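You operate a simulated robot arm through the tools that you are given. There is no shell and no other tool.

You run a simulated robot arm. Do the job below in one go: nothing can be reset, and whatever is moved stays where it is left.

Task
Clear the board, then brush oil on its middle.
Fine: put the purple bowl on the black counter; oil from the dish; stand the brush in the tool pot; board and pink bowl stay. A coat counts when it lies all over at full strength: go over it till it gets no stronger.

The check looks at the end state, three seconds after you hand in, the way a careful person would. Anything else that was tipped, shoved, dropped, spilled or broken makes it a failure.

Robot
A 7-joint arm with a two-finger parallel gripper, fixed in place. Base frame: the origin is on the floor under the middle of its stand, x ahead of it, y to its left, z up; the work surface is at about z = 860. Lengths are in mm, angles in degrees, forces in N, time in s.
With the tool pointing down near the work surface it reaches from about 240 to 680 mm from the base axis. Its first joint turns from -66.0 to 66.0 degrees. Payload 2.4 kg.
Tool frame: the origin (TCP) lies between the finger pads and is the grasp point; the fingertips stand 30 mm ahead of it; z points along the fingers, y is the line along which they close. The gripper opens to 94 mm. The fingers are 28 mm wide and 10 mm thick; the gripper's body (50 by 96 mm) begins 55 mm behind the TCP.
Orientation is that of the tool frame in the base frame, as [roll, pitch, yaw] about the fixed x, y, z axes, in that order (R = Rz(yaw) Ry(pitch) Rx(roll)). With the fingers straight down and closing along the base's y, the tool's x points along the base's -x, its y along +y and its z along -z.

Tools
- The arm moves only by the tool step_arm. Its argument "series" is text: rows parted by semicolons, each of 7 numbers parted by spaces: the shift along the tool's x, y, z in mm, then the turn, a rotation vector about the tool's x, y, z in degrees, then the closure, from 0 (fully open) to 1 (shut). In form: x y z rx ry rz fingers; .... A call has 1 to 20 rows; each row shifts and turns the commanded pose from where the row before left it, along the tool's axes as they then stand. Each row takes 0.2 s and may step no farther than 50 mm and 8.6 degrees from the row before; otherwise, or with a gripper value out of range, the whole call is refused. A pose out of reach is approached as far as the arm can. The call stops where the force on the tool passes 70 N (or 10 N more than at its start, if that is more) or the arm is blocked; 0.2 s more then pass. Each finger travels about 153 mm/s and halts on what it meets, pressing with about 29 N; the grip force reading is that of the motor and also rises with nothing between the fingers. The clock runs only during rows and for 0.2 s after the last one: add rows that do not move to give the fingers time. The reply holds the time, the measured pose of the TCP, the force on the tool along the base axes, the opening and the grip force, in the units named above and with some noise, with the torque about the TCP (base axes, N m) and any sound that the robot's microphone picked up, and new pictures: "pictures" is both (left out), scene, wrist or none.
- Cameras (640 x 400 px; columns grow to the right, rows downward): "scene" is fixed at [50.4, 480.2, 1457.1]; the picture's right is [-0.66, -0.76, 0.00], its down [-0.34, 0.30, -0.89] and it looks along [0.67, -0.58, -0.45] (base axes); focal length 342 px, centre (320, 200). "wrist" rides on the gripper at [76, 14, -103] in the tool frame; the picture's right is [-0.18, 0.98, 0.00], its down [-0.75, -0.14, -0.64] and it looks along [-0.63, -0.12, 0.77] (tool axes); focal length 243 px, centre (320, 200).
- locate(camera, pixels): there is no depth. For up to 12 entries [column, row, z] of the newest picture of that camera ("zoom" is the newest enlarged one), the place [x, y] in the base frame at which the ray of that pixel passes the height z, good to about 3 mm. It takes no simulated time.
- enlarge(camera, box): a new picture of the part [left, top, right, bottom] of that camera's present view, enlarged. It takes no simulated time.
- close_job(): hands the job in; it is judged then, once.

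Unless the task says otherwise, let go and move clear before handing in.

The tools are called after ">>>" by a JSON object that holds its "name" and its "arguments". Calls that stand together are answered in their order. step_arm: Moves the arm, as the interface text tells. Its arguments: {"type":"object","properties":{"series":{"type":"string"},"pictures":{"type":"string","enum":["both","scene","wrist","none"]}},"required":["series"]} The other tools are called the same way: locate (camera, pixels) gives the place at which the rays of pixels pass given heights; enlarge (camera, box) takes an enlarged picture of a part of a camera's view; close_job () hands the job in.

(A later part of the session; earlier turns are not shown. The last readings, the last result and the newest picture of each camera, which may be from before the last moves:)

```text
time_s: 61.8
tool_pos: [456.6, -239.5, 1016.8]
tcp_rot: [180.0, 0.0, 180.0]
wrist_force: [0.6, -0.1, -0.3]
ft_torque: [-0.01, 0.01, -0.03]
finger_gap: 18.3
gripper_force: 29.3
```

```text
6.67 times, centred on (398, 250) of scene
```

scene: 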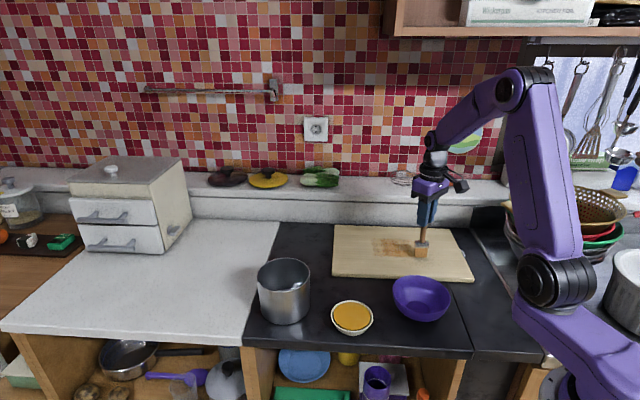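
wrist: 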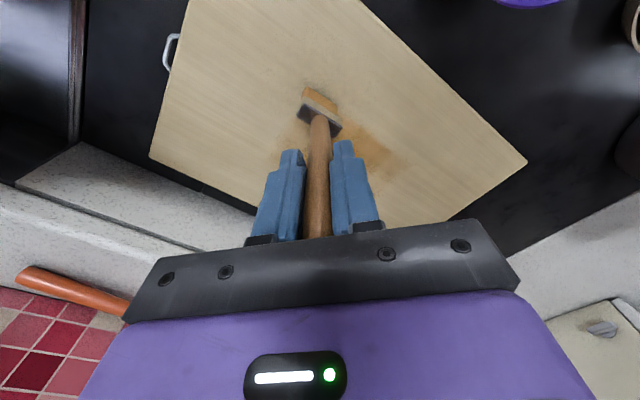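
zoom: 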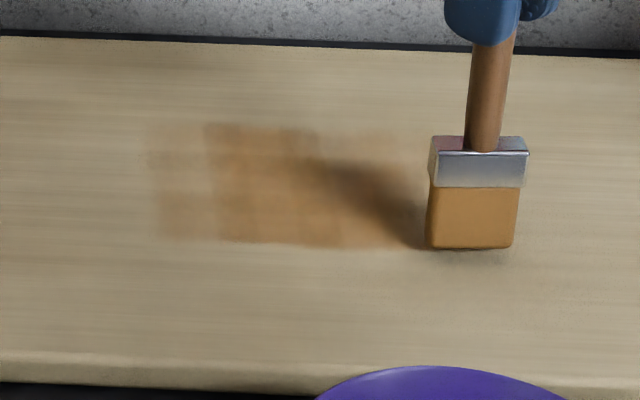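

The loaded brush is at the patch's near-right corner, zoom (470,245). I'll lower gently to contact.

>>> {"name": "step_arm", "arguments": {"series": "0 0 1.5 0 0 0 1; 0 0 1.5 0 0 0 1; 0 0 0 0 0 0 1", "pictures": "none"}}

```text
time_s: 62.6
tool_pos: [456.5, -240.3, 1013.5]
tcp_rot: [180.0, 0.1, -180.0]
wrist_force: [-0.9, -0.9, 0.3]
ft_torque: [0.0, -0.01, 0.0]
finger_gap: 18.2
gripper_force: 29.2
```

>>> {"name": "step_arm", "arguments": {"series": "0 0 1.2 0 0 0 1; 0 0 0 0 0 0 1", "pictures": "none"}}

```text
time_s: 63.2
tool_pos: [455.6, -239.9, 1012.7]
tcp_rot: [180.0, 0.0, 180.0]
wrist_force: [0.3, 0.1, -0.6]
ft_torque: [-0.03, -0.02, 0.0]
finger_gap: 18.0
gripper_force: 28.8
```

There's no contact yet at z 1012.7. I'll go 1 mm more.

>>> {"name": "step_arm", "arguments": {"series": "0 0 1 0 0 0 1; 0 0 0 0 0 0 1", "pictures": "none"}}

```text
time_s: 63.8
tool_pos: [456.6, -239.4, 1012.0]
tcp_rot: [-180.0, 0.0, -180.0]
wrist_force: [0.0, -1.1, 0.0]
ft_torque: [-0.01, 0.0, -0.02]
finger_gap: 18.0
gripper_force: 29.0
```

>>> {"name": "step_arm", "arguments": {"series": "0 0 1 0 0 0 1; 0 0 0 0 0 0 1", "pictures": "none"}}

```text
time_s: 64.4
tool_pos: [456.4, -240.7, 1010.8]
tcp_rot: [180.0, 0.2, 180.0]
wrist_force: [-0.7, 1.3, 4.7]
ft_torque: [0.07, -0.03, -0.03]
finger_gap: 17.9
gripper_force: 29.4
```

Contact is at 4.7 N. I'll stroke the u = -56 and u = -28 lanes and check.

>>> {"name": "step_arm", "arguments": {"series": "-10.4 -10.4 0 0 0 0 1; -10.4 -10.4 0 0 0 0 1; -10.4 -10.4 0 0 0 0 1; -10.4 -10.4 0 0 0 0 1; -10.4 -10.4 0 0 0 0 1; -10.4 -10.4 0 0 0 0 1; -19.8 19.8 0 0 0 0 1; 10.4 10.4 0 0 0 0 1; 10.4 10.4 0 0 0 0 1; 10.4 10.4 0 0 0 0 1; 10.4 10.4 0 0 0 0 1; 10.4 10.4 0 0 0 0 1; 10.4 10.4 0 0 0 0 1; 0 0 0 0 0 0 1"}}

>>> {"name": "enlarge", "arguments": {"camera": "scene", "box": [350, 220, 446, 280]}}

>>> {"name": "enlarge", "arguments": {"camera": "wrist", "box": [200, 40, 460, 200]}}

```text
time_s: 67.4
tool_pos: [478.0, -218.9, 1010.9]
tcp_rot: [-180.0, 0.0, 180.0]
wrist_force: [0.6, -0.9, 4.2]
ft_torque: [-0.05, -0.22, -0.02]
finger_gap: 18.0
gripper_force: 29.1
```

scene: 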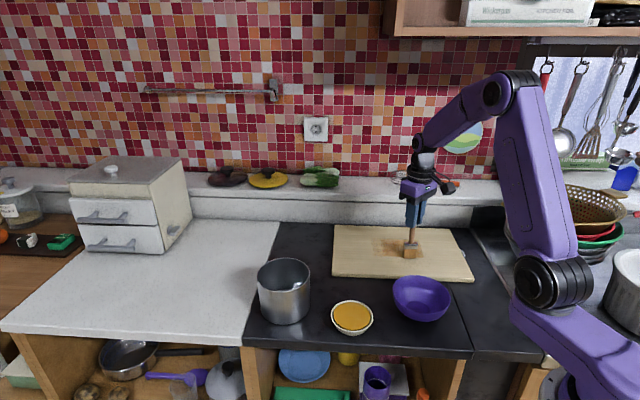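
wrist: 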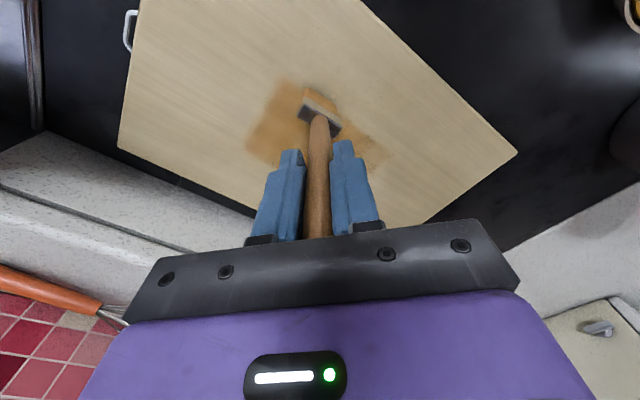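

```text
6.67 times, centred on (398, 250) of scene
```

zoom: 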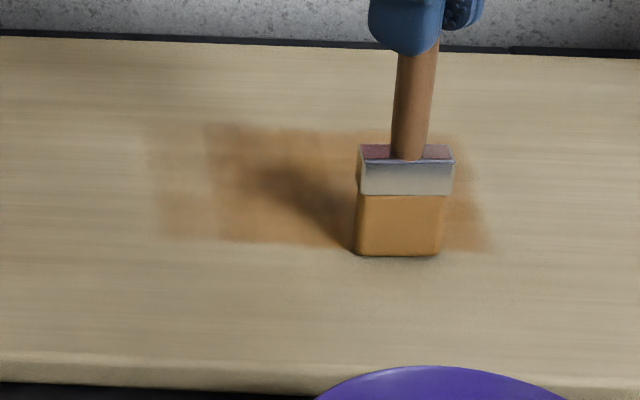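

```text
2.46 times, centred on (330, 120) of wrist
```

zoom: 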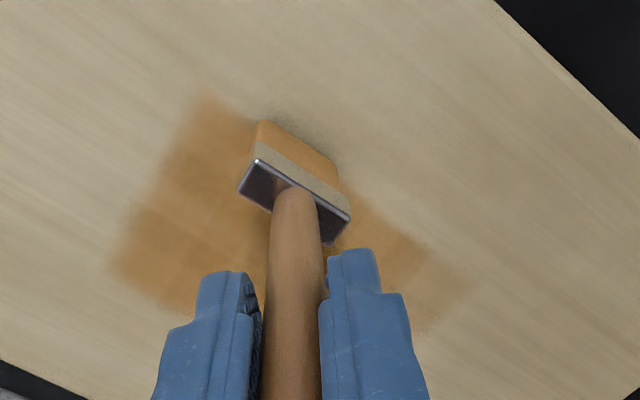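

The patch's -u edge stayed at zoom x ≈ 487, so the area is bounded at about u ±70, and it is now darker there. I'll continue with the u = 0, 28 and 56 lanes.

>>> {"name": "step_arm", "arguments": {"series": "-19.8 19.8 0 0 0 0 1; -10.4 -10.4 0 0 0 0 1; -10.4 -10.4 0 0 0 0 1; -10.4 -10.4 0 0 0 0 1; -10.4 -10.4 0 0 0 0 1; -10.4 -10.4 0 0 0 0 1; -10.4 -10.4 0 0 0 0 1; -19.8 19.8 0 0 0 0 1; 10.4 10.4 0 0 0 0 1; 10.4 10.4 0 0 0 0 1; 10.4 10.4 0 0 0 0 1; 10.4 10.4 0 0 0 0 1; 10.4 10.4 0 0 0 0 1; 10.4 10.4 0 0 0 0 1; 0 0 0 0 0 0 1", "pictures": "scene"}}

>>> {"name": "step_arm", "arguments": {"series": "-19.8 19.8 0 0 0 0 1; -10.4 -10.4 0 0 0 0 1; -10.4 -10.4 0 0 0 0 1; -10.4 -10.4 0 0 0 0 1; -10.4 -10.4 0 0 0 0 1; -10.4 -10.4 0 0 0 0 1; -10.4 -10.4 0 0 0 0 1; 0 0 0 0 0 0 1"}}

>>> {"name": "enlarge", "arguments": {"camera": "scene", "box": [350, 220, 446, 280]}}

>>> {"name": "enlarge", "arguments": {"camera": "wrist", "box": [120, 0, 440, 200]}}

```text
time_s: 70.6
tool_pos: [515.2, -180.0, 1010.8]
tcp_rot: [179.9, 0.1, 180.0]
wrist_force: [1.9, -2.2, 7.3]
ft_torque: [-0.15, -0.31, -0.04]
finger_gap: 18.1
gripper_force: 28.5
```

scene: 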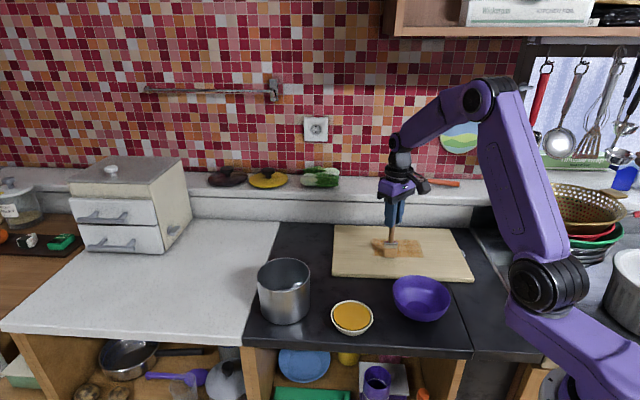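

```text
time_s: 72.4
tool_pos: [598.0, -224.1, 1011.3]
tcp_rot: [179.9, -0.1, 180.0]
wrist_force: [0.3, 0.0, -0.3]
ft_torque: [0.01, 0.0, -0.04]
finger_gap: 18.1
gripper_force: 29.2
```

scene: 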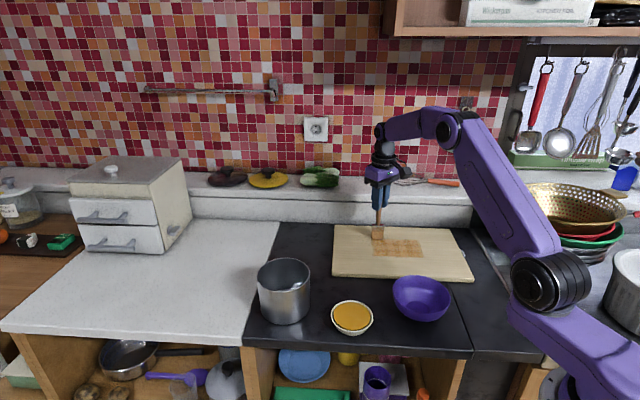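
wrist: 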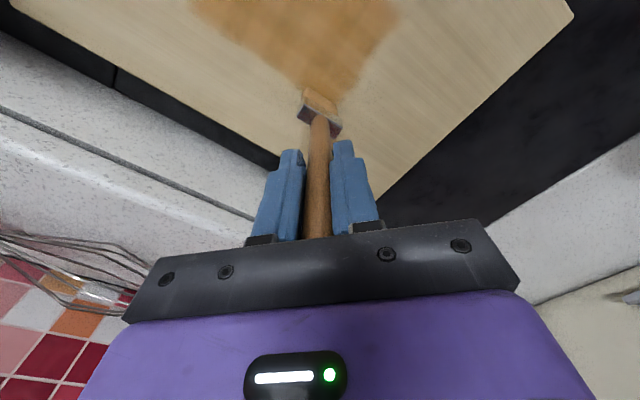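

```text
6.67 times, centred on (398, 250) of scene
```

zoom: 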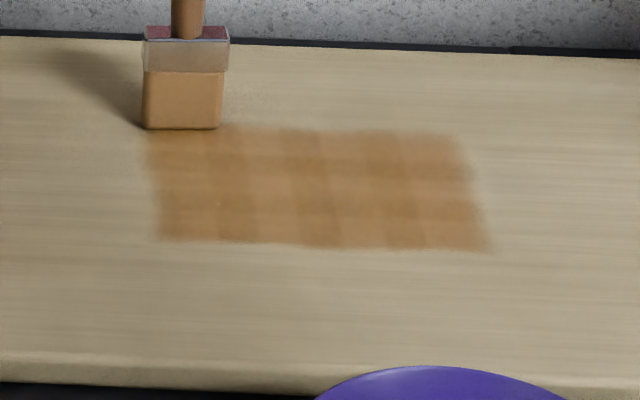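

```text
2.00 times, centred on (280, 100) of wrist
```

zoom: 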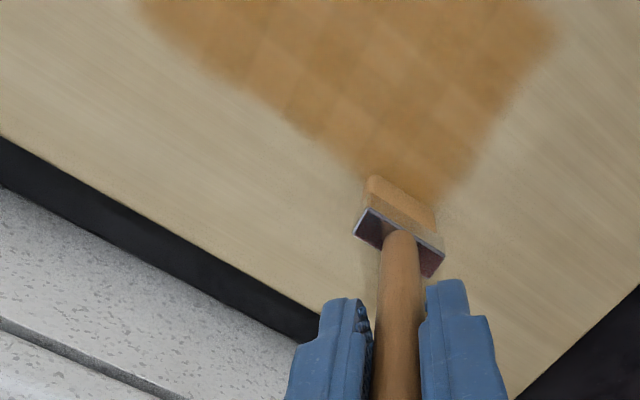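

The coat is now a clean rectangle (zoom (150,130) to (487,250)) with slight cell differences and the brush is pale again. I'll fetch more oil.

>>> {"name": "step_arm", "arguments": {"series": "0 0 -20 0 0 0 1; 0 0 -40 0 0 0 1; 25.6 30.8 0 0 0 0 1; 25.6 30.8 0 0 0 0 1; 25.6 30.8 0 0 0 0 1; 25.6 30.8 0 0 0 0 1; 25.6 30.8 0 0 0 0 1; 15.6 43.3 0 0 0 0 1; 15.6 43.3 0 0 0 0 1; 15.6 43.3 0 0 0 0 1; 0 0 25 0 0 0 1; 0 0 20 0 0 0 1; 0 0 4 0 0 0 1; 0 0 2 0 0 0 1; 0 0 0 0 0 0 1"}}

>>> {"name": "enlarge", "arguments": {"camera": "wrist", "box": [40, 140, 240, 265]}}

>>> {"name": "enlarge", "arguments": {"camera": "scene", "box": [312, 265, 392, 345]}}

```text
time_s: 75.6
tool_pos: [422.9, 60.4, 1019.5]
tcp_rot: [-180.0, 0.0, -180.0]
wrist_force: [-0.3, -0.1, -0.9]
ft_torque: [-0.01, 0.0, 0.02]
finger_gap: 18.0
gripper_force: 29.6
```

scene: 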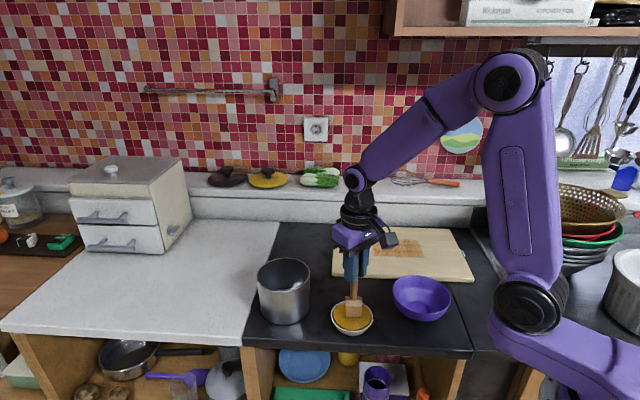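
wrist: 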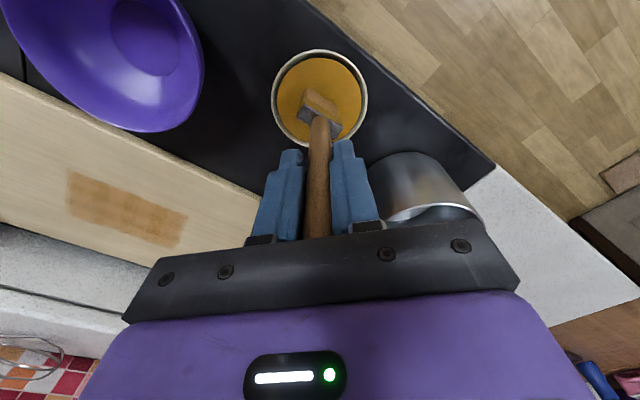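

```text
3.20 times, centred on (140, 202) of wrist
```

zoom: 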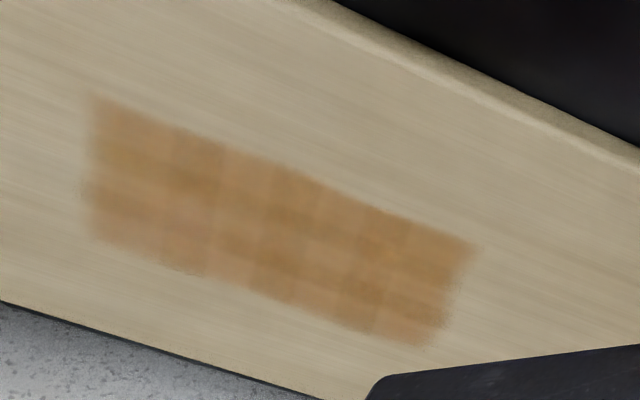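

```text
5.00 times, centred on (352, 305) of scene
```

zoom: 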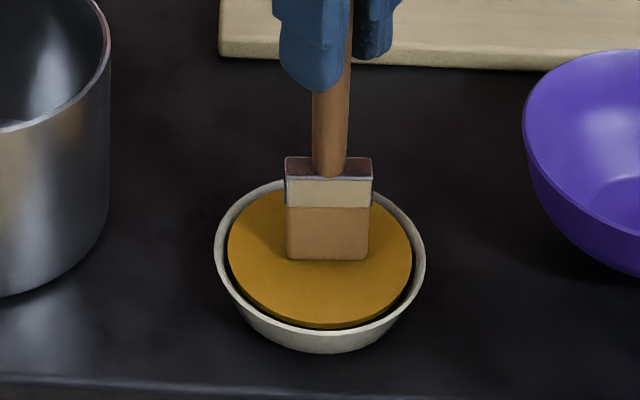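

The coat covers the whole rectangle in the wrist zoom, with cells still uneven. I'll dip now with small steps and hold.

>>> {"name": "step_arm", "arguments": {"series": "0 0 1.2 0 0 0 1; 0 0 0.8 0 0 0 1; 0 0 0 0 0 0 1; 0 0 0 0 0 0 1", "pictures": "none"}}

```text
time_s: 76.6
tool_pos: [423.2, 62.0, 1018.7]
tcp_rot: [180.0, 0.0, -180.0]
wrist_force: [-0.4, -0.9, -0.5]
ft_torque: [0.01, 0.03, 0.0]
finger_gap: 17.9
gripper_force: 29.1
```

>>> {"name": "step_arm", "arguments": {"series": "0 0 1 0 0 0 1; 0 0 0 0 0 0 1; 0 0 0 0 0 0 1", "pictures": "none"}}

```text
time_s: 77.4
tool_pos: [422.7, 61.5, 1017.1]
tcp_rot: [-180.0, -0.1, 180.0]
wrist_force: [0.3, -0.1, 4.1]
ft_torque: [0.0, -0.02, 0.03]
finger_gap: 18.0
gripper_force: 29.2
```

Contact with the oil reads 4.1 N. I'll hold for a second, nudge slightly deeper, then check the bristle colour.

>>> {"name": "step_arm", "arguments": {"series": "0 0 0.4 0 0 0 1; 0 0 0 0 0 0 1; 0 0 0 0 0 0 1; 0 0 0 0 0 0 1; 0 0 0 0 0 0 1; 0 0 0 0 0 0 1; 0 0 0 0 0 0 1; 0 0 0 0 0 0 1", "pictures": "scene"}}

>>> {"name": "enlarge", "arguments": {"camera": "scene", "box": [312, 265, 392, 345]}}

```text
time_s: 79.2
tool_pos: [423.2, 60.4, 1017.9]
tcp_rot: [-179.9, 0.1, 180.0]
wrist_force: [0.5, 0.4, 12.1]
ft_torque: [0.13, -0.33, -0.01]
finger_gap: 17.9
gripper_force: 28.9
```

scene: 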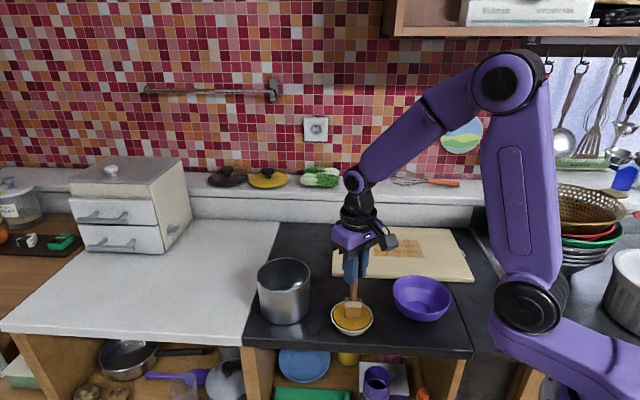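

```text
5.00 times, centred on (352, 305) of scene
```

zoom: 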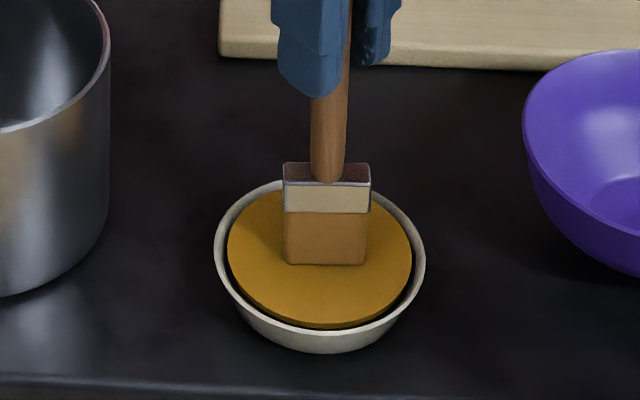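

The bristles are loaded orange again. I'll lift, carry them to the +u end of the patch, and lower to near contact.

>>> {"name": "step_arm", "arguments": {"series": "0 0 -12 0 0 0 1; 0 0 -40 0 0 0 1; 0 0 0 0 0 0 1; -18.5 -36.7 0 0 0 0 1; -18.5 -36.7 0 0 0 0 1; -18.5 -36.7 0 0 0 0 1; -18.5 -36.7 0 0 0 0 1; -18.5 -36.7 0 0 0 0 1; -18.5 -36.7 0 0 0 0 1; 0 0 30 0 0 0 1; 0 0 20 0 0 0 1; 0 0 5 0 0 0 1; 0 0 2 0 0 0 1; 0 0 0 0 0 0 1", "pictures": "scene"}}

>>> {"name": "enlarge", "arguments": {"camera": "scene", "box": [350, 220, 446, 280]}}

```text
time_s: 82.2
tool_pos: [534.2, -158.5, 1010.9]
tcp_rot: [180.0, 0.0, -179.9]
wrist_force: [-1.0, 0.4, -0.4]
ft_torque: [-0.01, -0.01, -0.01]
finger_gap: 18.1
gripper_force: 29.5
```

scene: 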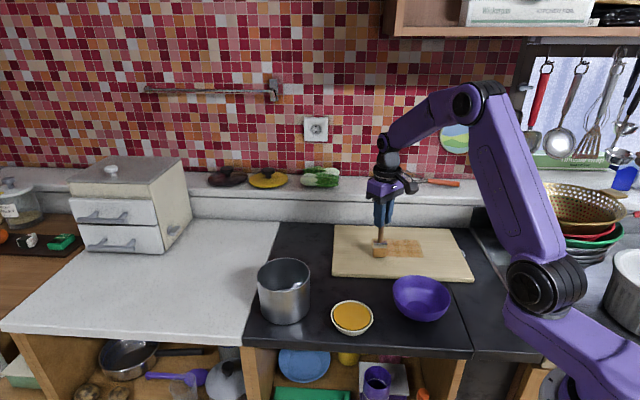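

```text
6.67 times, centred on (398, 250) of scene
```

zoom: 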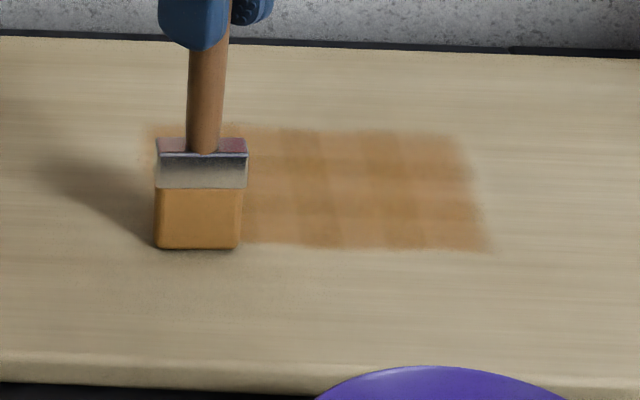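

The brush is at the patch's +u corner with its tip nearly on the wood. I'll lower about 1.2 mm to contact.

>>> {"name": "step_arm", "arguments": {"series": "0 0 1.2 0 0 0 1; 0 0 0 0 0 0 1", "pictures": "none"}}

```text
time_s: 82.8
tool_pos: [534.2, -159.7, 1010.2]
tcp_rot: [-180.0, 0.1, -179.9]
wrist_force: [-2.5, 0.6, 8.8]
ft_torque: [0.12, 0.16, -0.01]
finger_gap: 18.1
gripper_force: 29.5
```

Contact is at 8.8 N. I'll brush the u = 56, 28 and 0 lanes end to end.

>>> {"name": "step_arm", "arguments": {"series": "-10.8 -10.8 0 0 0 0 1; -10.8 -10.8 0 0 0 0 1; -10.8 -10.8 0 0 0 0 1; -10.8 -10.8 0 0 0 0 1; -10.8 -10.8 0 0 0 0 1; -10.8 -10.8 0 0 0 0 1; 19.8 -19.8 0 0 0 0 1; 10.8 10.8 0 0 0 0 1; 10.8 10.8 0 0 0 0 1; 10.8 10.8 0 0 0 0 1; 10.8 10.8 0 0 0 0 1; 10.8 10.8 0 0 0 0 1; 10.8 10.8 0 0 0 0 1; 19.8 -19.8 0 0 0 0 1; -10.8 -10.8 0 0 0 0 1; -10.8 -10.8 0 0 0 0 1; -10.8 -10.8 0 0 0 0 1; -10.8 -10.8 0 0 0 0 1; -10.8 -10.8 0 0 0 0 1; -10.8 -10.8 0 0 0 0 1", "pictures": "scene"}}

>>> {"name": "enlarge", "arguments": {"camera": "scene", "box": [350, 220, 446, 280]}}

```text
time_s: 87.0
tool_pos: [560.5, -264.2, 1010.6]
tcp_rot: [-180.0, -0.1, -180.0]
wrist_force: [-2.2, 2.1, 7.1]
ft_torque: [0.34, 0.12, 0.05]
finger_gap: 17.8
gripper_force: 28.9
```

scene: 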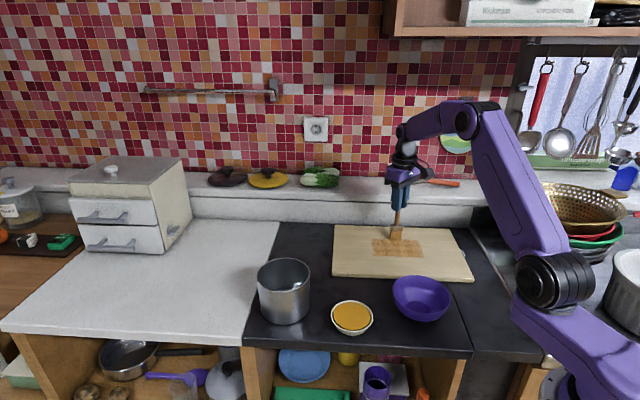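

```text
6.67 times, centred on (398, 250) of scene
```

zoom: 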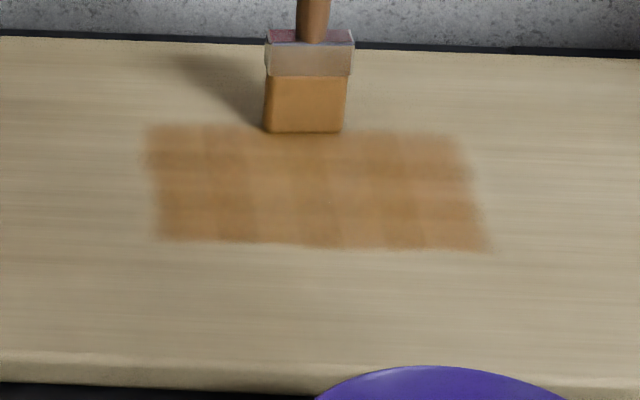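

The brush still holds oil and contact is 7 N. I'll finish the u = -28 and u = -56 lanes.

>>> {"name": "step_arm", "arguments": {"series": "19.8 -19.8 0 0 0 0 1; 10.8 10.8 0 0 0 0 1; 10.8 10.8 0 0 0 0 1; 10.8 10.8 0 0 0 0 1; 10.8 10.8 0 0 0 0 1; 10.8 10.8 0 0 0 0 1; 10.8 10.8 0 0 0 0 1; 19.8 -19.8 0 0 0 0 1; -10.8 -10.8 0 0 0 0 1; -10.8 -10.8 0 0 0 0 1; -10.8 -10.8 0 0 0 0 1; -10.8 -10.8 0 0 0 0 1; -10.8 -10.8 0 0 0 0 1; -10.8 -10.8 0 0 0 0 1; 0 0 0 0 0 0 1"}}

>>> {"name": "enlarge", "arguments": {"camera": "scene", "box": [350, 220, 446, 280]}}

>>> {"name": "enlarge", "arguments": {"camera": "wrist", "box": [240, 0, 560, 200]}}

```text
time_s: 90.2
tool_pos: [519.8, -304.1, 1010.2]
tcp_rot: [-180.0, 0.0, 179.9]
wrist_force: [-1.9, 3.2, 9.5]
ft_torque: [0.44, 0.1, 0.04]
finger_gap: 18.0
gripper_force: 29.0
```

scene: 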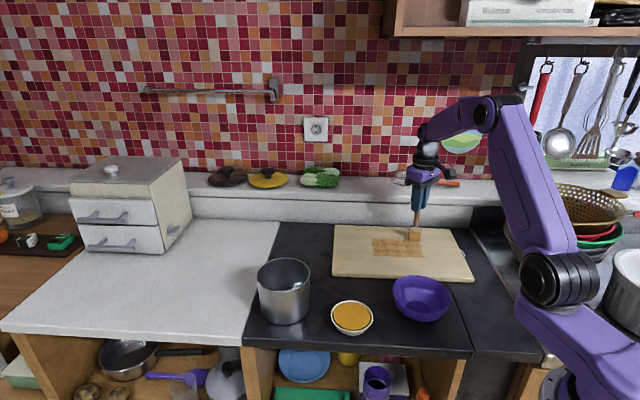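
wrist: 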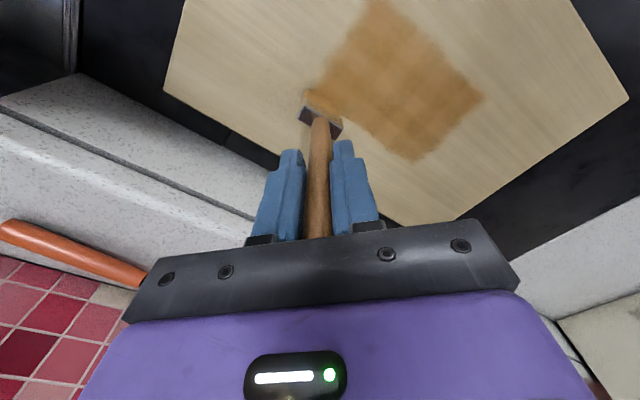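

```text
6.67 times, centred on (398, 250) of scene
```

zoom: 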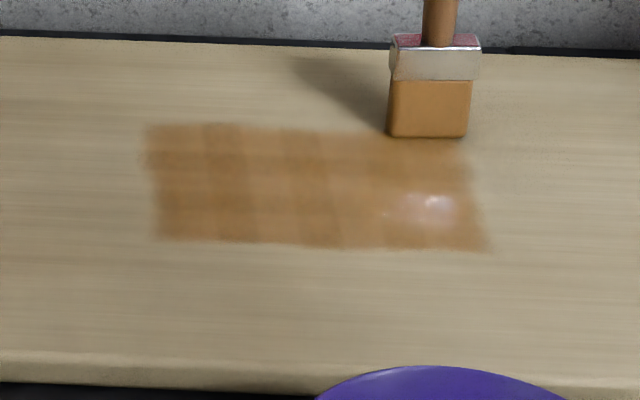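

```text
2.00 times, centred on (400, 100) of wrist
```

zoom: 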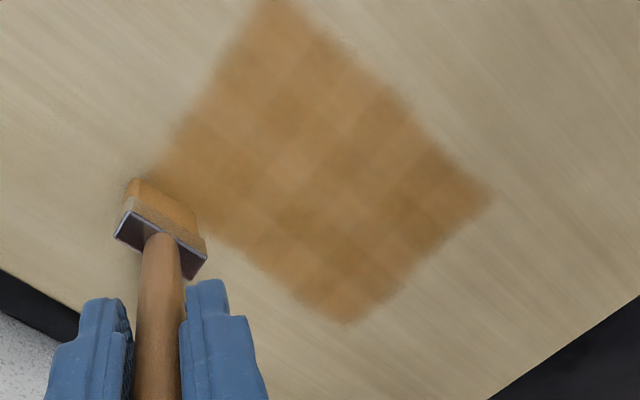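

The bristles stay orange after a full pass, which suggests the coat is close to saturated, and a gloss shows at zoom (437,205). I'll go over it again on offset lanes (u = -42, -14, 14) to even out the cells.

>>> {"name": "step_arm", "arguments": {"series": "-9.9 9.9 0 0 0 0 1; 10.8 10.8 0 0 0 0 1; 10.8 10.8 0 0 0 0 1; 10.8 10.8 0 0 0 0 1; 10.8 10.8 0 0 0 0 1; 10.8 10.8 0 0 0 0 1; 10.8 10.8 0 0 0 0 1; -19.8 19.8 0 0 0 0 1; -10.8 -10.8 0 0 0 0 1; -10.8 -10.8 0 0 0 0 1; -10.8 -10.8 0 0 0 0 1; -10.8 -10.8 0 0 0 0 1; -10.8 -10.8 0 0 0 0 1; -10.8 -10.8 0 0 0 0 1; 0 0 0 0 0 0 1", "pictures": "scene"}}

>>> {"name": "step_arm", "arguments": {"series": "-19.8 19.8 0 0 0 0 1; 10.8 10.8 0 0 0 0 1; 10.8 10.8 0 0 0 0 1; 10.8 10.8 0 0 0 0 1; 10.8 10.8 0 0 0 0 1; 10.8 10.8 0 0 0 0 1; 10.8 10.8 0 0 0 0 1; -19.8 19.8 0 0 0 0 1; -10.8 -10.8 0 0 0 0 1; -10.8 -10.8 0 0 0 0 1; -10.8 -10.8 0 0 0 0 1; -10.8 -10.8 0 0 0 0 1; -10.8 -10.8 0 0 0 0 1; -10.8 -10.8 0 0 0 0 1; 0 0 0 0 0 0 1"}}

>>> {"name": "enlarge", "arguments": {"camera": "scene", "box": [350, 220, 446, 280]}}

>>> {"name": "enlarge", "arguments": {"camera": "wrist", "box": [160, 0, 480, 200]}}

```text
time_s: 93.4
tool_pos: [549.8, -274.1, 1010.8]
tcp_rot: [-180.0, -0.1, -180.0]
wrist_force: [-1.0, 0.5, 1.1]
ft_torque: [0.05, 0.07, 0.0]
finger_gap: 17.9
gripper_force: 29.2
```

scene: 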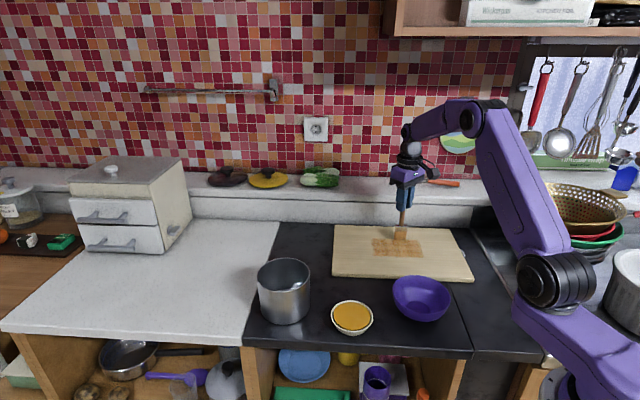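

```text
time_s: 96.6
tool_pos: [589.0, -234.6, 1010.7]
tcp_rot: [-180.0, 0.0, -180.0]
wrist_force: [-0.2, -0.4, 0.5]
ft_torque: [-0.01, -0.01, 0.01]
finger_gap: 18.0
gripper_force: 29.5
```

scene: 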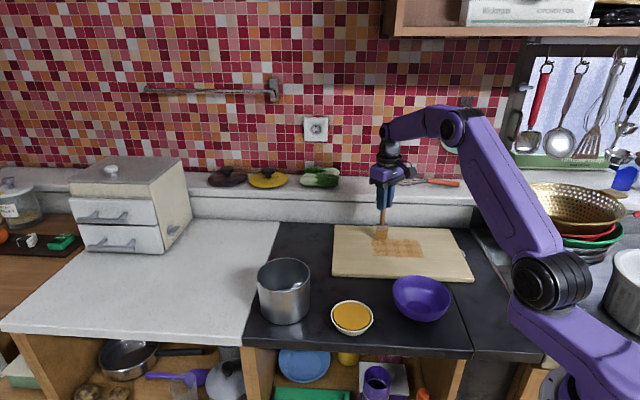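
wrist: 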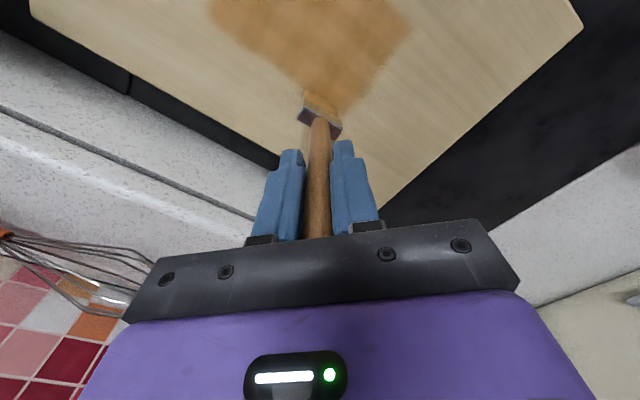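

```text
6.67 times, centred on (398, 250) of scene
```

zoom: 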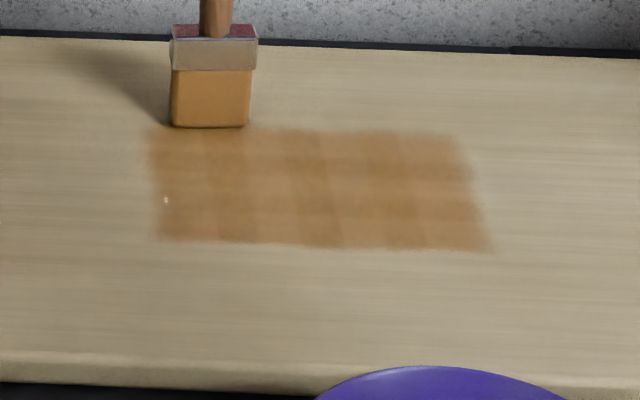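

```text
2.00 times, centred on (320, 100) of wrist
```

zoom: 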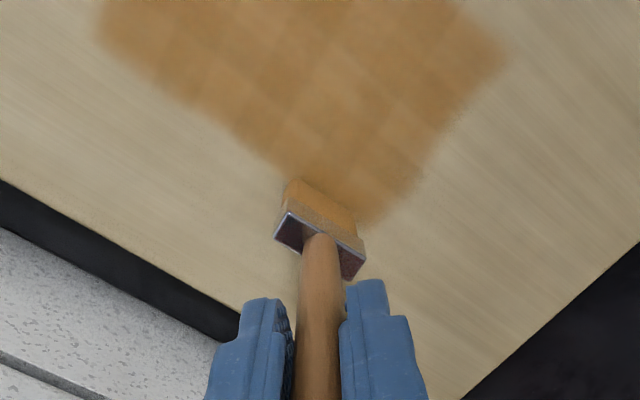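

The coat looks unchanged after this pass (same tone and pattern in zoom (150–487, 130–250)) while the bristles are still orange. I'll run once more along both long edges to make sure the borders are full.

>>> {"name": "step_arm", "arguments": {"series": "5.7 5.7 0.6 0 0 0 1; -9.9 9.9 0 0 0 0 1; 11.3 -11.3 0 0 0 0 1; 11.3 -11.3 0 0 0 0 1; 11.3 -11.3 0 0 0 0 1; 11.3 -11.3 0 0 0 0 1; 11.3 -11.3 0 0 0 0 1; 11.3 -11.3 0 0 0 0 1; 11.3 -11.3 0 0 0 0 1; 10.75 10.75 0 0 0 0 1; 10.75 10.75 0 0 0 0 1; 10.75 10.75 0 0 0 0 1; 10.75 10.75 0 0 0 0 1; 10.75 10.75 0 0 0 0 1; -13.2 13.2 0 0 0 0 1; -13.2 13.2 0 0 0 0 1; -13.2 13.2 0 0 0 0 1; -13.2 13.2 0 0 0 0 1; -13.2 13.2 0 0 0 0 1; -13.2 13.2 0 0 0 0 1"}}

>>> {"name": "enlarge", "arguments": {"camera": "scene", "box": [350, 220, 446, 280]}}

>>> {"name": "enlarge", "arguments": {"camera": "wrist", "box": [120, 0, 440, 200]}}

```text
time_s: 100.8
tool_pos: [539.8, -164.5, 1009.7]
tcp_rot: [-180.0, 0.0, -180.0]
wrist_force: [-1.0, -2.7, 9.0]
ft_torque: [-0.22, 0.09, -0.01]
finger_gap: 17.9
gripper_force: 28.8
```

scene: 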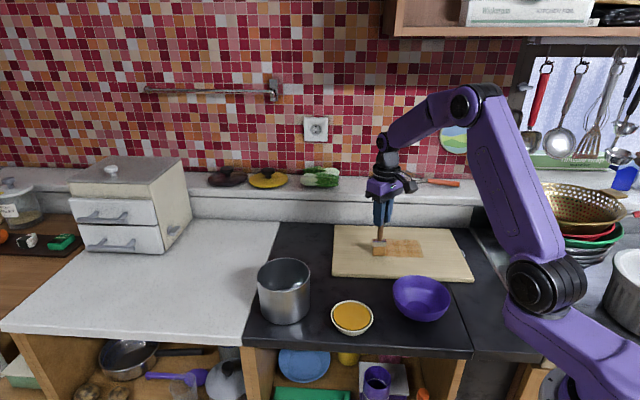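
wrist: 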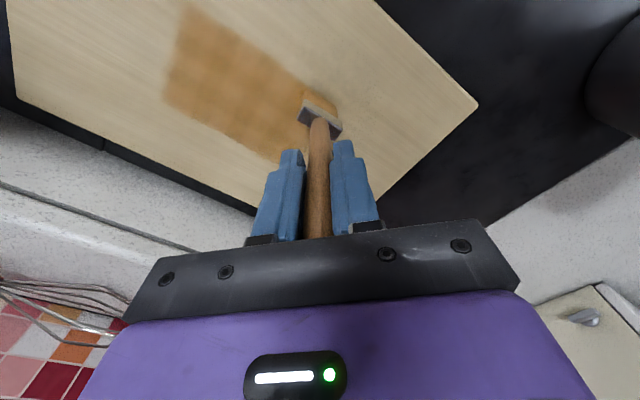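

```text
6.67 times, centred on (398, 250) of scene
```

zoom: 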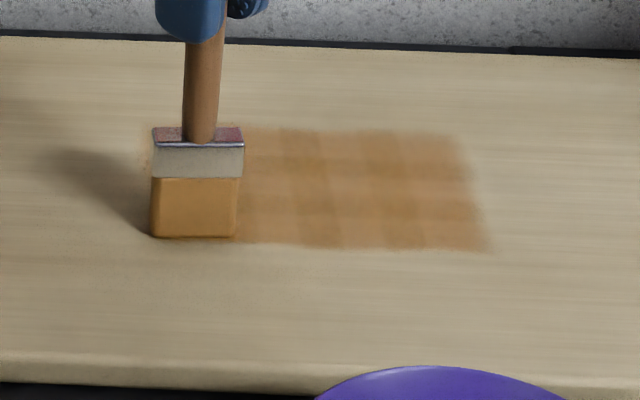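

```text
2.00 times, centred on (280, 100) of wrist
```

zoom: 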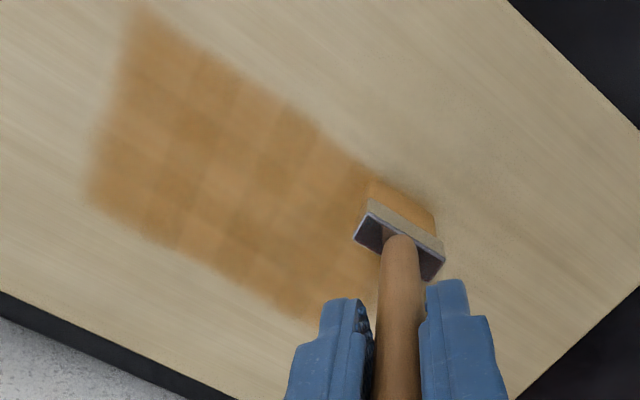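

The coat's tone is still the same and the bristles are still orange after two passes. I'll go back over the dish, to view the coat from the same place as before for a fair comparison.

>>> {"name": "step_arm", "arguments": {"series": "0 0 -20 0 0 0 1; 0 0 -40 0 0 0 1; 19.45 37.6 0 0 0 0 1; 19.45 37.6 0 0 0 0 1; 19.45 37.6 0 0 0 0 1; 19.45 37.6 0 0 0 0 1; 19.45 37.6 0 0 0 0 1; 19.45 37.6 0 0 0 0 1; 0 0 25 0 0 0 1; 0 0 20 0 0 0 1; 0 0 5 0 0 0 1; 0 0 0 0 0 0 1"}}

>>> {"name": "enlarge", "arguments": {"camera": "wrist", "box": [40, 140, 240, 265]}}

>>> {"name": "enlarge", "arguments": {"camera": "scene", "box": [350, 220, 446, 280]}}

```text
time_s: 103.4
tool_pos: [422.6, 60.7, 1020.1]
tcp_rot: [180.0, 0.0, 180.0]
wrist_force: [0.3, 0.6, -0.9]
ft_torque: [-0.01, -0.03, 0.04]
finger_gap: 18.0
gripper_force: 28.9
```

scene: 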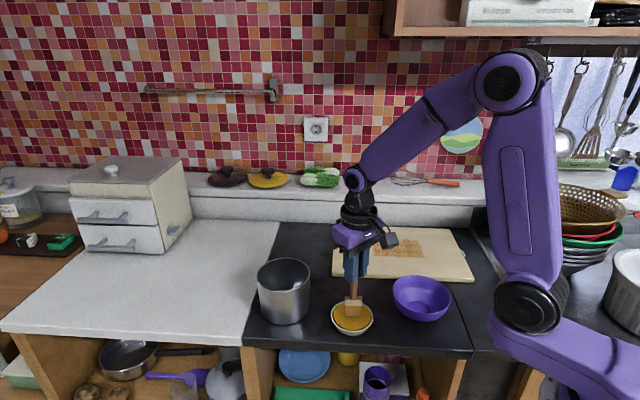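
wrist: 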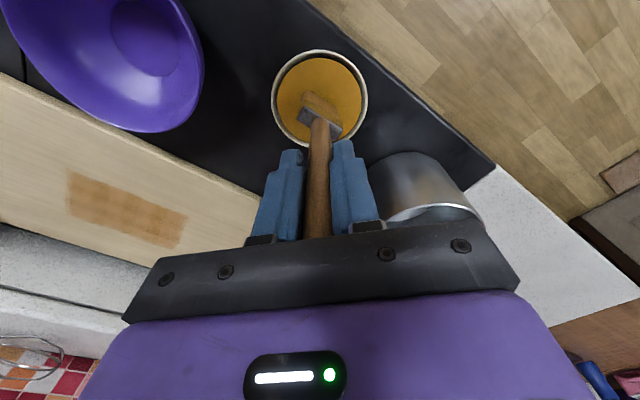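

```text
3.20 times, centred on (140, 202) of wrist
```

zoom: 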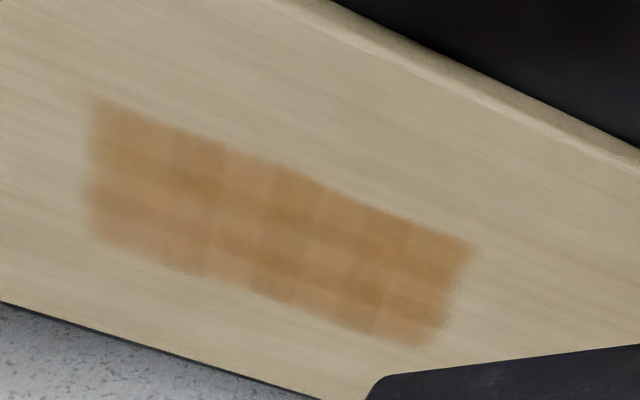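

```text
6.67 times, centred on (398, 250) of scene
```

zoom: 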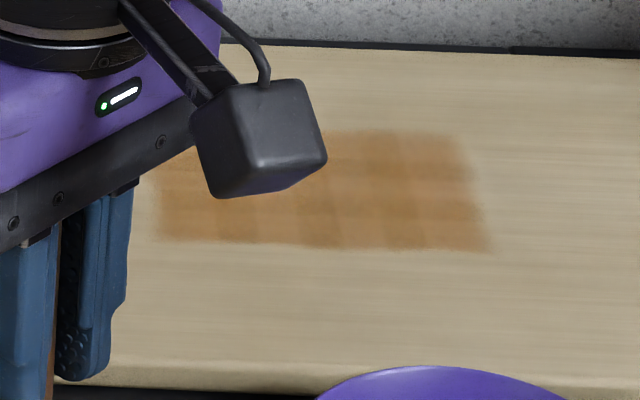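

Compared with t = 75 s the patch is evenly covered and the mottling is an unchanged fixed pattern. To be sure nothing is under strength, I'll take one more dip and go over it in the other direction.

>>> {"name": "step_arm", "arguments": {"series": "0 0 1.5 0 0 0 1; 0 0 1 0 0 0 1; 0 0 0.7 0 0 0 1; 0 0 0 0 0 0 1; 0 0 0 0 0 0 1; 0 0 0 0 0 0 1; 0 0 0 0 0 0 1", "pictures": "scene"}}

>>> {"name": "enlarge", "arguments": {"camera": "scene", "box": [312, 265, 392, 345]}}

```text
time_s: 105.0
tool_pos: [423.0, 60.6, 1017.5]
tcp_rot: [-179.9, 0.0, -179.9]
wrist_force: [0.8, 0.0, -1.1]
ft_torque: [0.01, -0.02, 0.01]
finger_gap: 17.9
gripper_force: 29.4
```

scene: 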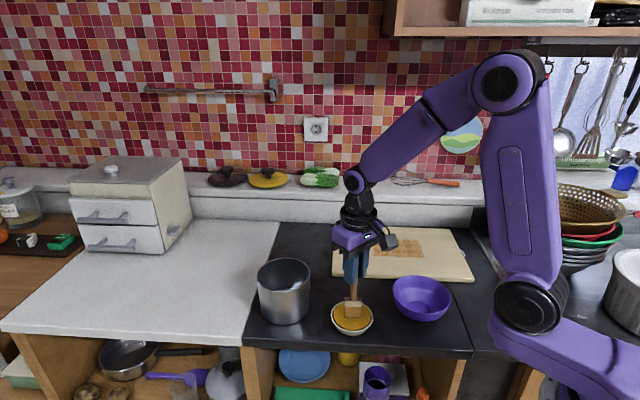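

```text
5.00 times, centred on (352, 305) of scene
```

zoom: 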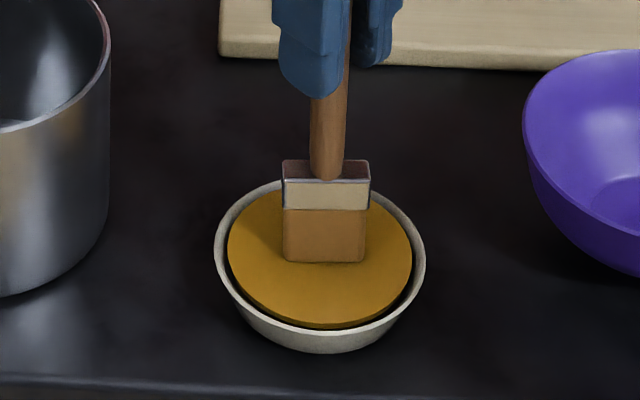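

There's no contact yet. I'll go 1.3 mm lower and hold.

>>> {"name": "step_arm", "arguments": {"series": "0 0 0.7 0 0 0 1; 0 0 0.7 0 0 0 1; 0 0 0 0 0 0 1; 0 0 0 0 0 0 1; 0 0 0 0 0 0 1; 0 0 0 0 0 0 1; 0 0 0 0 0 0 1", "pictures": "scene"}}

>>> {"name": "enlarge", "arguments": {"camera": "scene", "box": [312, 265, 392, 345]}}

```text
time_s: 106.6
tool_pos: [423.4, 59.8, 1015.5]
tcp_rot: [-179.9, 0.2, -180.0]
wrist_force: [0.5, -1.0, 17.2]
ft_torque: [0.1, -0.25, -0.01]
finger_gap: 18.2
gripper_force: 28.6
```

scene: 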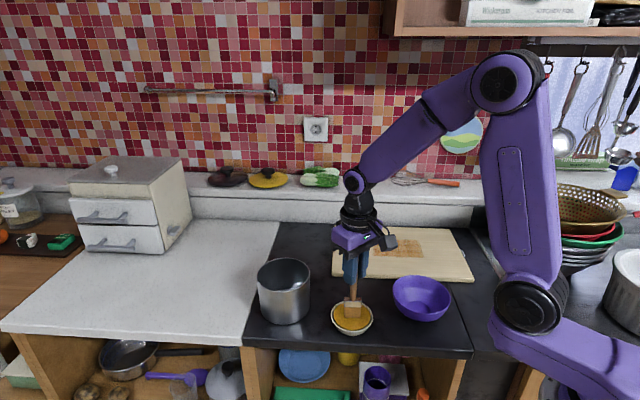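

```text
5.00 times, centred on (352, 305) of scene
```

zoom: 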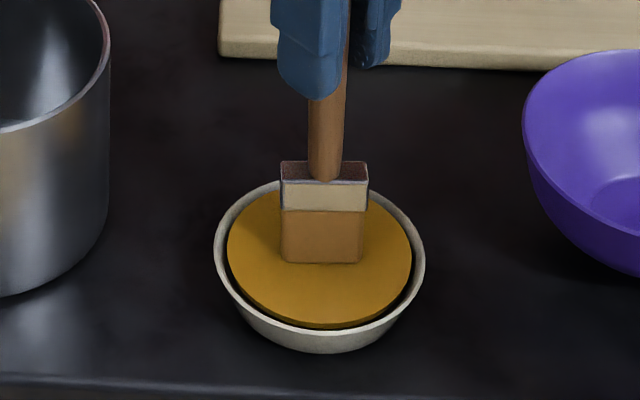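

The brush is loaded again. I'll lift and go to the -u, near corner of the patch for lanes along its long axis.

>>> {"name": "step_arm", "arguments": {"series": "0 0 -15 0 0 0 1; 0 0 -40 0 0 0 1; 0 0 0 0 0 0 1; -15.7 -43.3 0 0 0 0 1; -15.7 -43.3 0 0 0 0 1; -15.7 -43.3 0 0 0 0 1; 3.1 -43.7 0 0 0 0 1; 3.1 -43.7 0 0 0 0 1; 3.1 -43.7 0 0 0 0 1; 3.1 -43.7 0 0 0 0 1; 0 0 30 0 0 0 1; 0 0 20 0 0 0 1; 0 0 6 0 0 0 1; 0 0 3 0 0 0 1; 0 0 0 0 0 0 1", "pictures": "scene"}}

```text
time_s: 109.8
tool_pos: [457.2, -243.7, 1012.1]
tcp_rot: [180.0, 0.0, -179.9]
wrist_force: [-0.1, -0.3, -0.4]
ft_torque: [-0.02, 0.01, 0.02]
finger_gap: 18.2
gripper_force: 29.3
```

scene: 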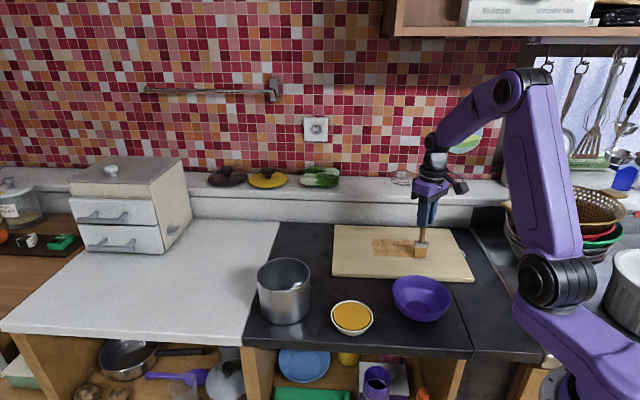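

>>> {"name": "step_arm", "arguments": {"series": "0 0 1.3 0 0 0 1; 0 0 0.5 0 0 0 1; 0 0 0 0 0 0 1", "pictures": "none"}}

```text
time_s: 110.6
tool_pos: [455.4, -243.3, 1010.8]
tcp_rot: [180.0, 0.0, -179.9]
wrist_force: [-0.3, -0.1, 3.4]
ft_torque: [0.02, -0.05, 0.03]
finger_gap: 17.9
gripper_force: 29.1
```

Contact is at 3.4 N. I'll brush three long lanes at w = -40, -20 and 0.

>>> {"name": "step_arm", "arguments": {"series": "-13.7 13.7 0.4 0 0 0 1; -13.7 13.7 0 0 0 0 1; -13.7 13.7 0 0 0 0 1; -13.7 13.7 0 0 0 0 1; -13.7 13.7 0 0 0 0 1; -13.7 13.7 0 0 0 0 1; -14.1 -14.1 0 0 0 0 1; 13.7 -13.7 0 0 0 0 1; 13.7 -13.7 0 0 0 0 1; 13.7 -13.7 0 0 0 0 1; 13.7 -13.7 0 0 0 0 1; 13.7 -13.7 0 0 0 0 1; 13.7 -13.7 0 0 0 0 1; -14.1 -14.1 0 0 0 0 1; -13.7 13.7 0 0 0 0 1; -13.7 13.7 0 0 0 0 1; -13.7 13.7 0 0 0 0 1; -13.7 13.7 0 0 0 0 1; -13.7 13.7 0 0 0 0 1; -13.7 13.7 0 0 0 0 1", "pictures": "none"}}

>>> {"name": "step_arm", "arguments": {"series": "-14.1 -14.1 0 0 0 0 1; 13.7 -13.7 0 0 0 0 1; 13.7 -13.7 0 0 0 0 1; 13.7 -13.7 0 0 0 0 1; 13.7 -13.7 0 0 0 0 1; 13.7 -13.7 0 0 0 0 1; 13.7 -13.7 0 0 0 0 1; -14.1 -14.1 0 0 0 0 1; -13.7 13.7 0 0 0 0 1; -13.7 13.7 0 0 0 0 1; -13.7 13.7 0 0 0 0 1; -13.7 13.7 0 0 0 0 1; -13.7 13.7 0 0 0 0 1; -13.7 13.7 0 0 0 0 1; 0 0 0 0 0 0 1"}}

>>> {"name": "enlarge", "arguments": {"camera": "scene", "box": [350, 220, 446, 280]}}

>>> {"name": "enlarge", "arguments": {"camera": "wrist", "box": [120, 0, 440, 200]}}

```text
time_s: 114.8
tool_pos: [569.0, -189.9, 1009.6]
tcp_rot: [180.0, 0.0, -179.9]
wrist_force: [-2.0, -1.0, 2.3]
ft_torque: [0.0, 0.05, 0.02]
finger_gap: 18.1
gripper_force: 29.3
```

```text
time_s: 118.0
tool_pos: [596.1, -218.4, 1008.1]
tcp_rot: [179.9, 0.0, -180.0]
wrist_force: [0.6, -0.7, 2.3]
ft_torque: [0.0, -0.01, 0.0]
finger_gap: 17.9
gripper_force: 29.1
```

scene: 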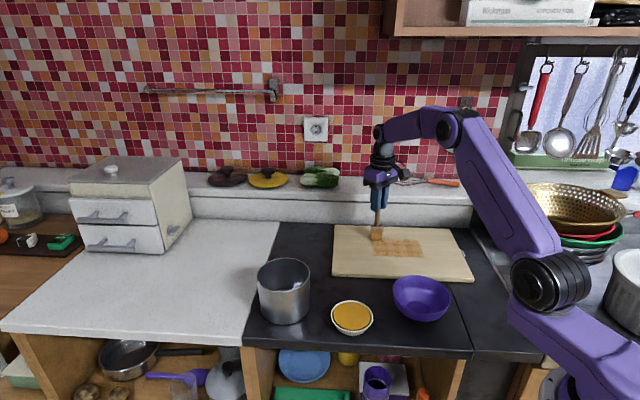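
wrist: 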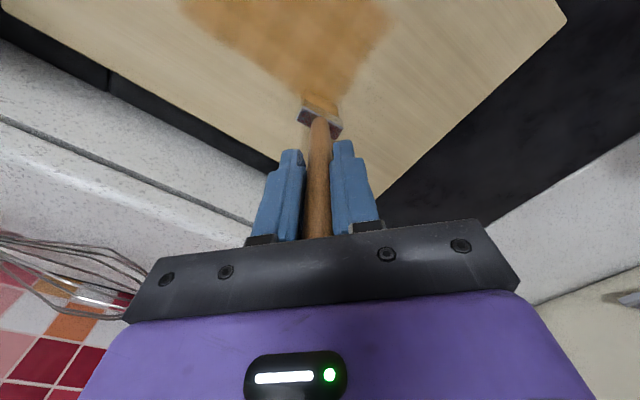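

```text
6.67 times, centred on (398, 250) of scene
```

zoom: 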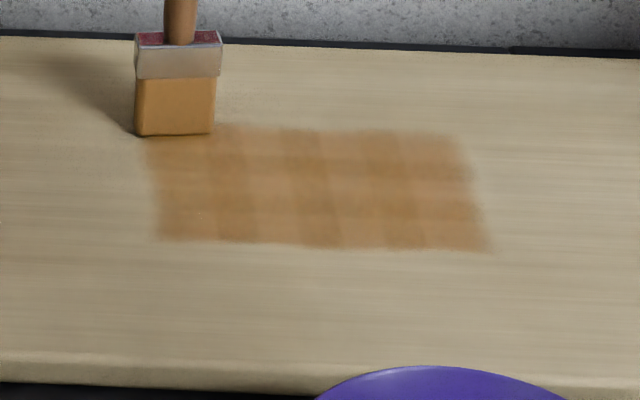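

```text
2.00 times, centred on (280, 100) of wrist
```

zoom: 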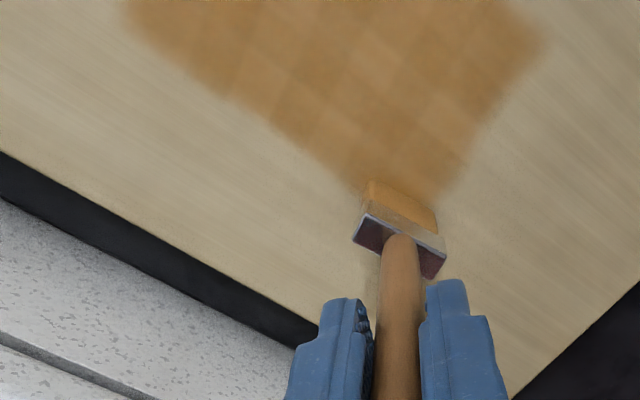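

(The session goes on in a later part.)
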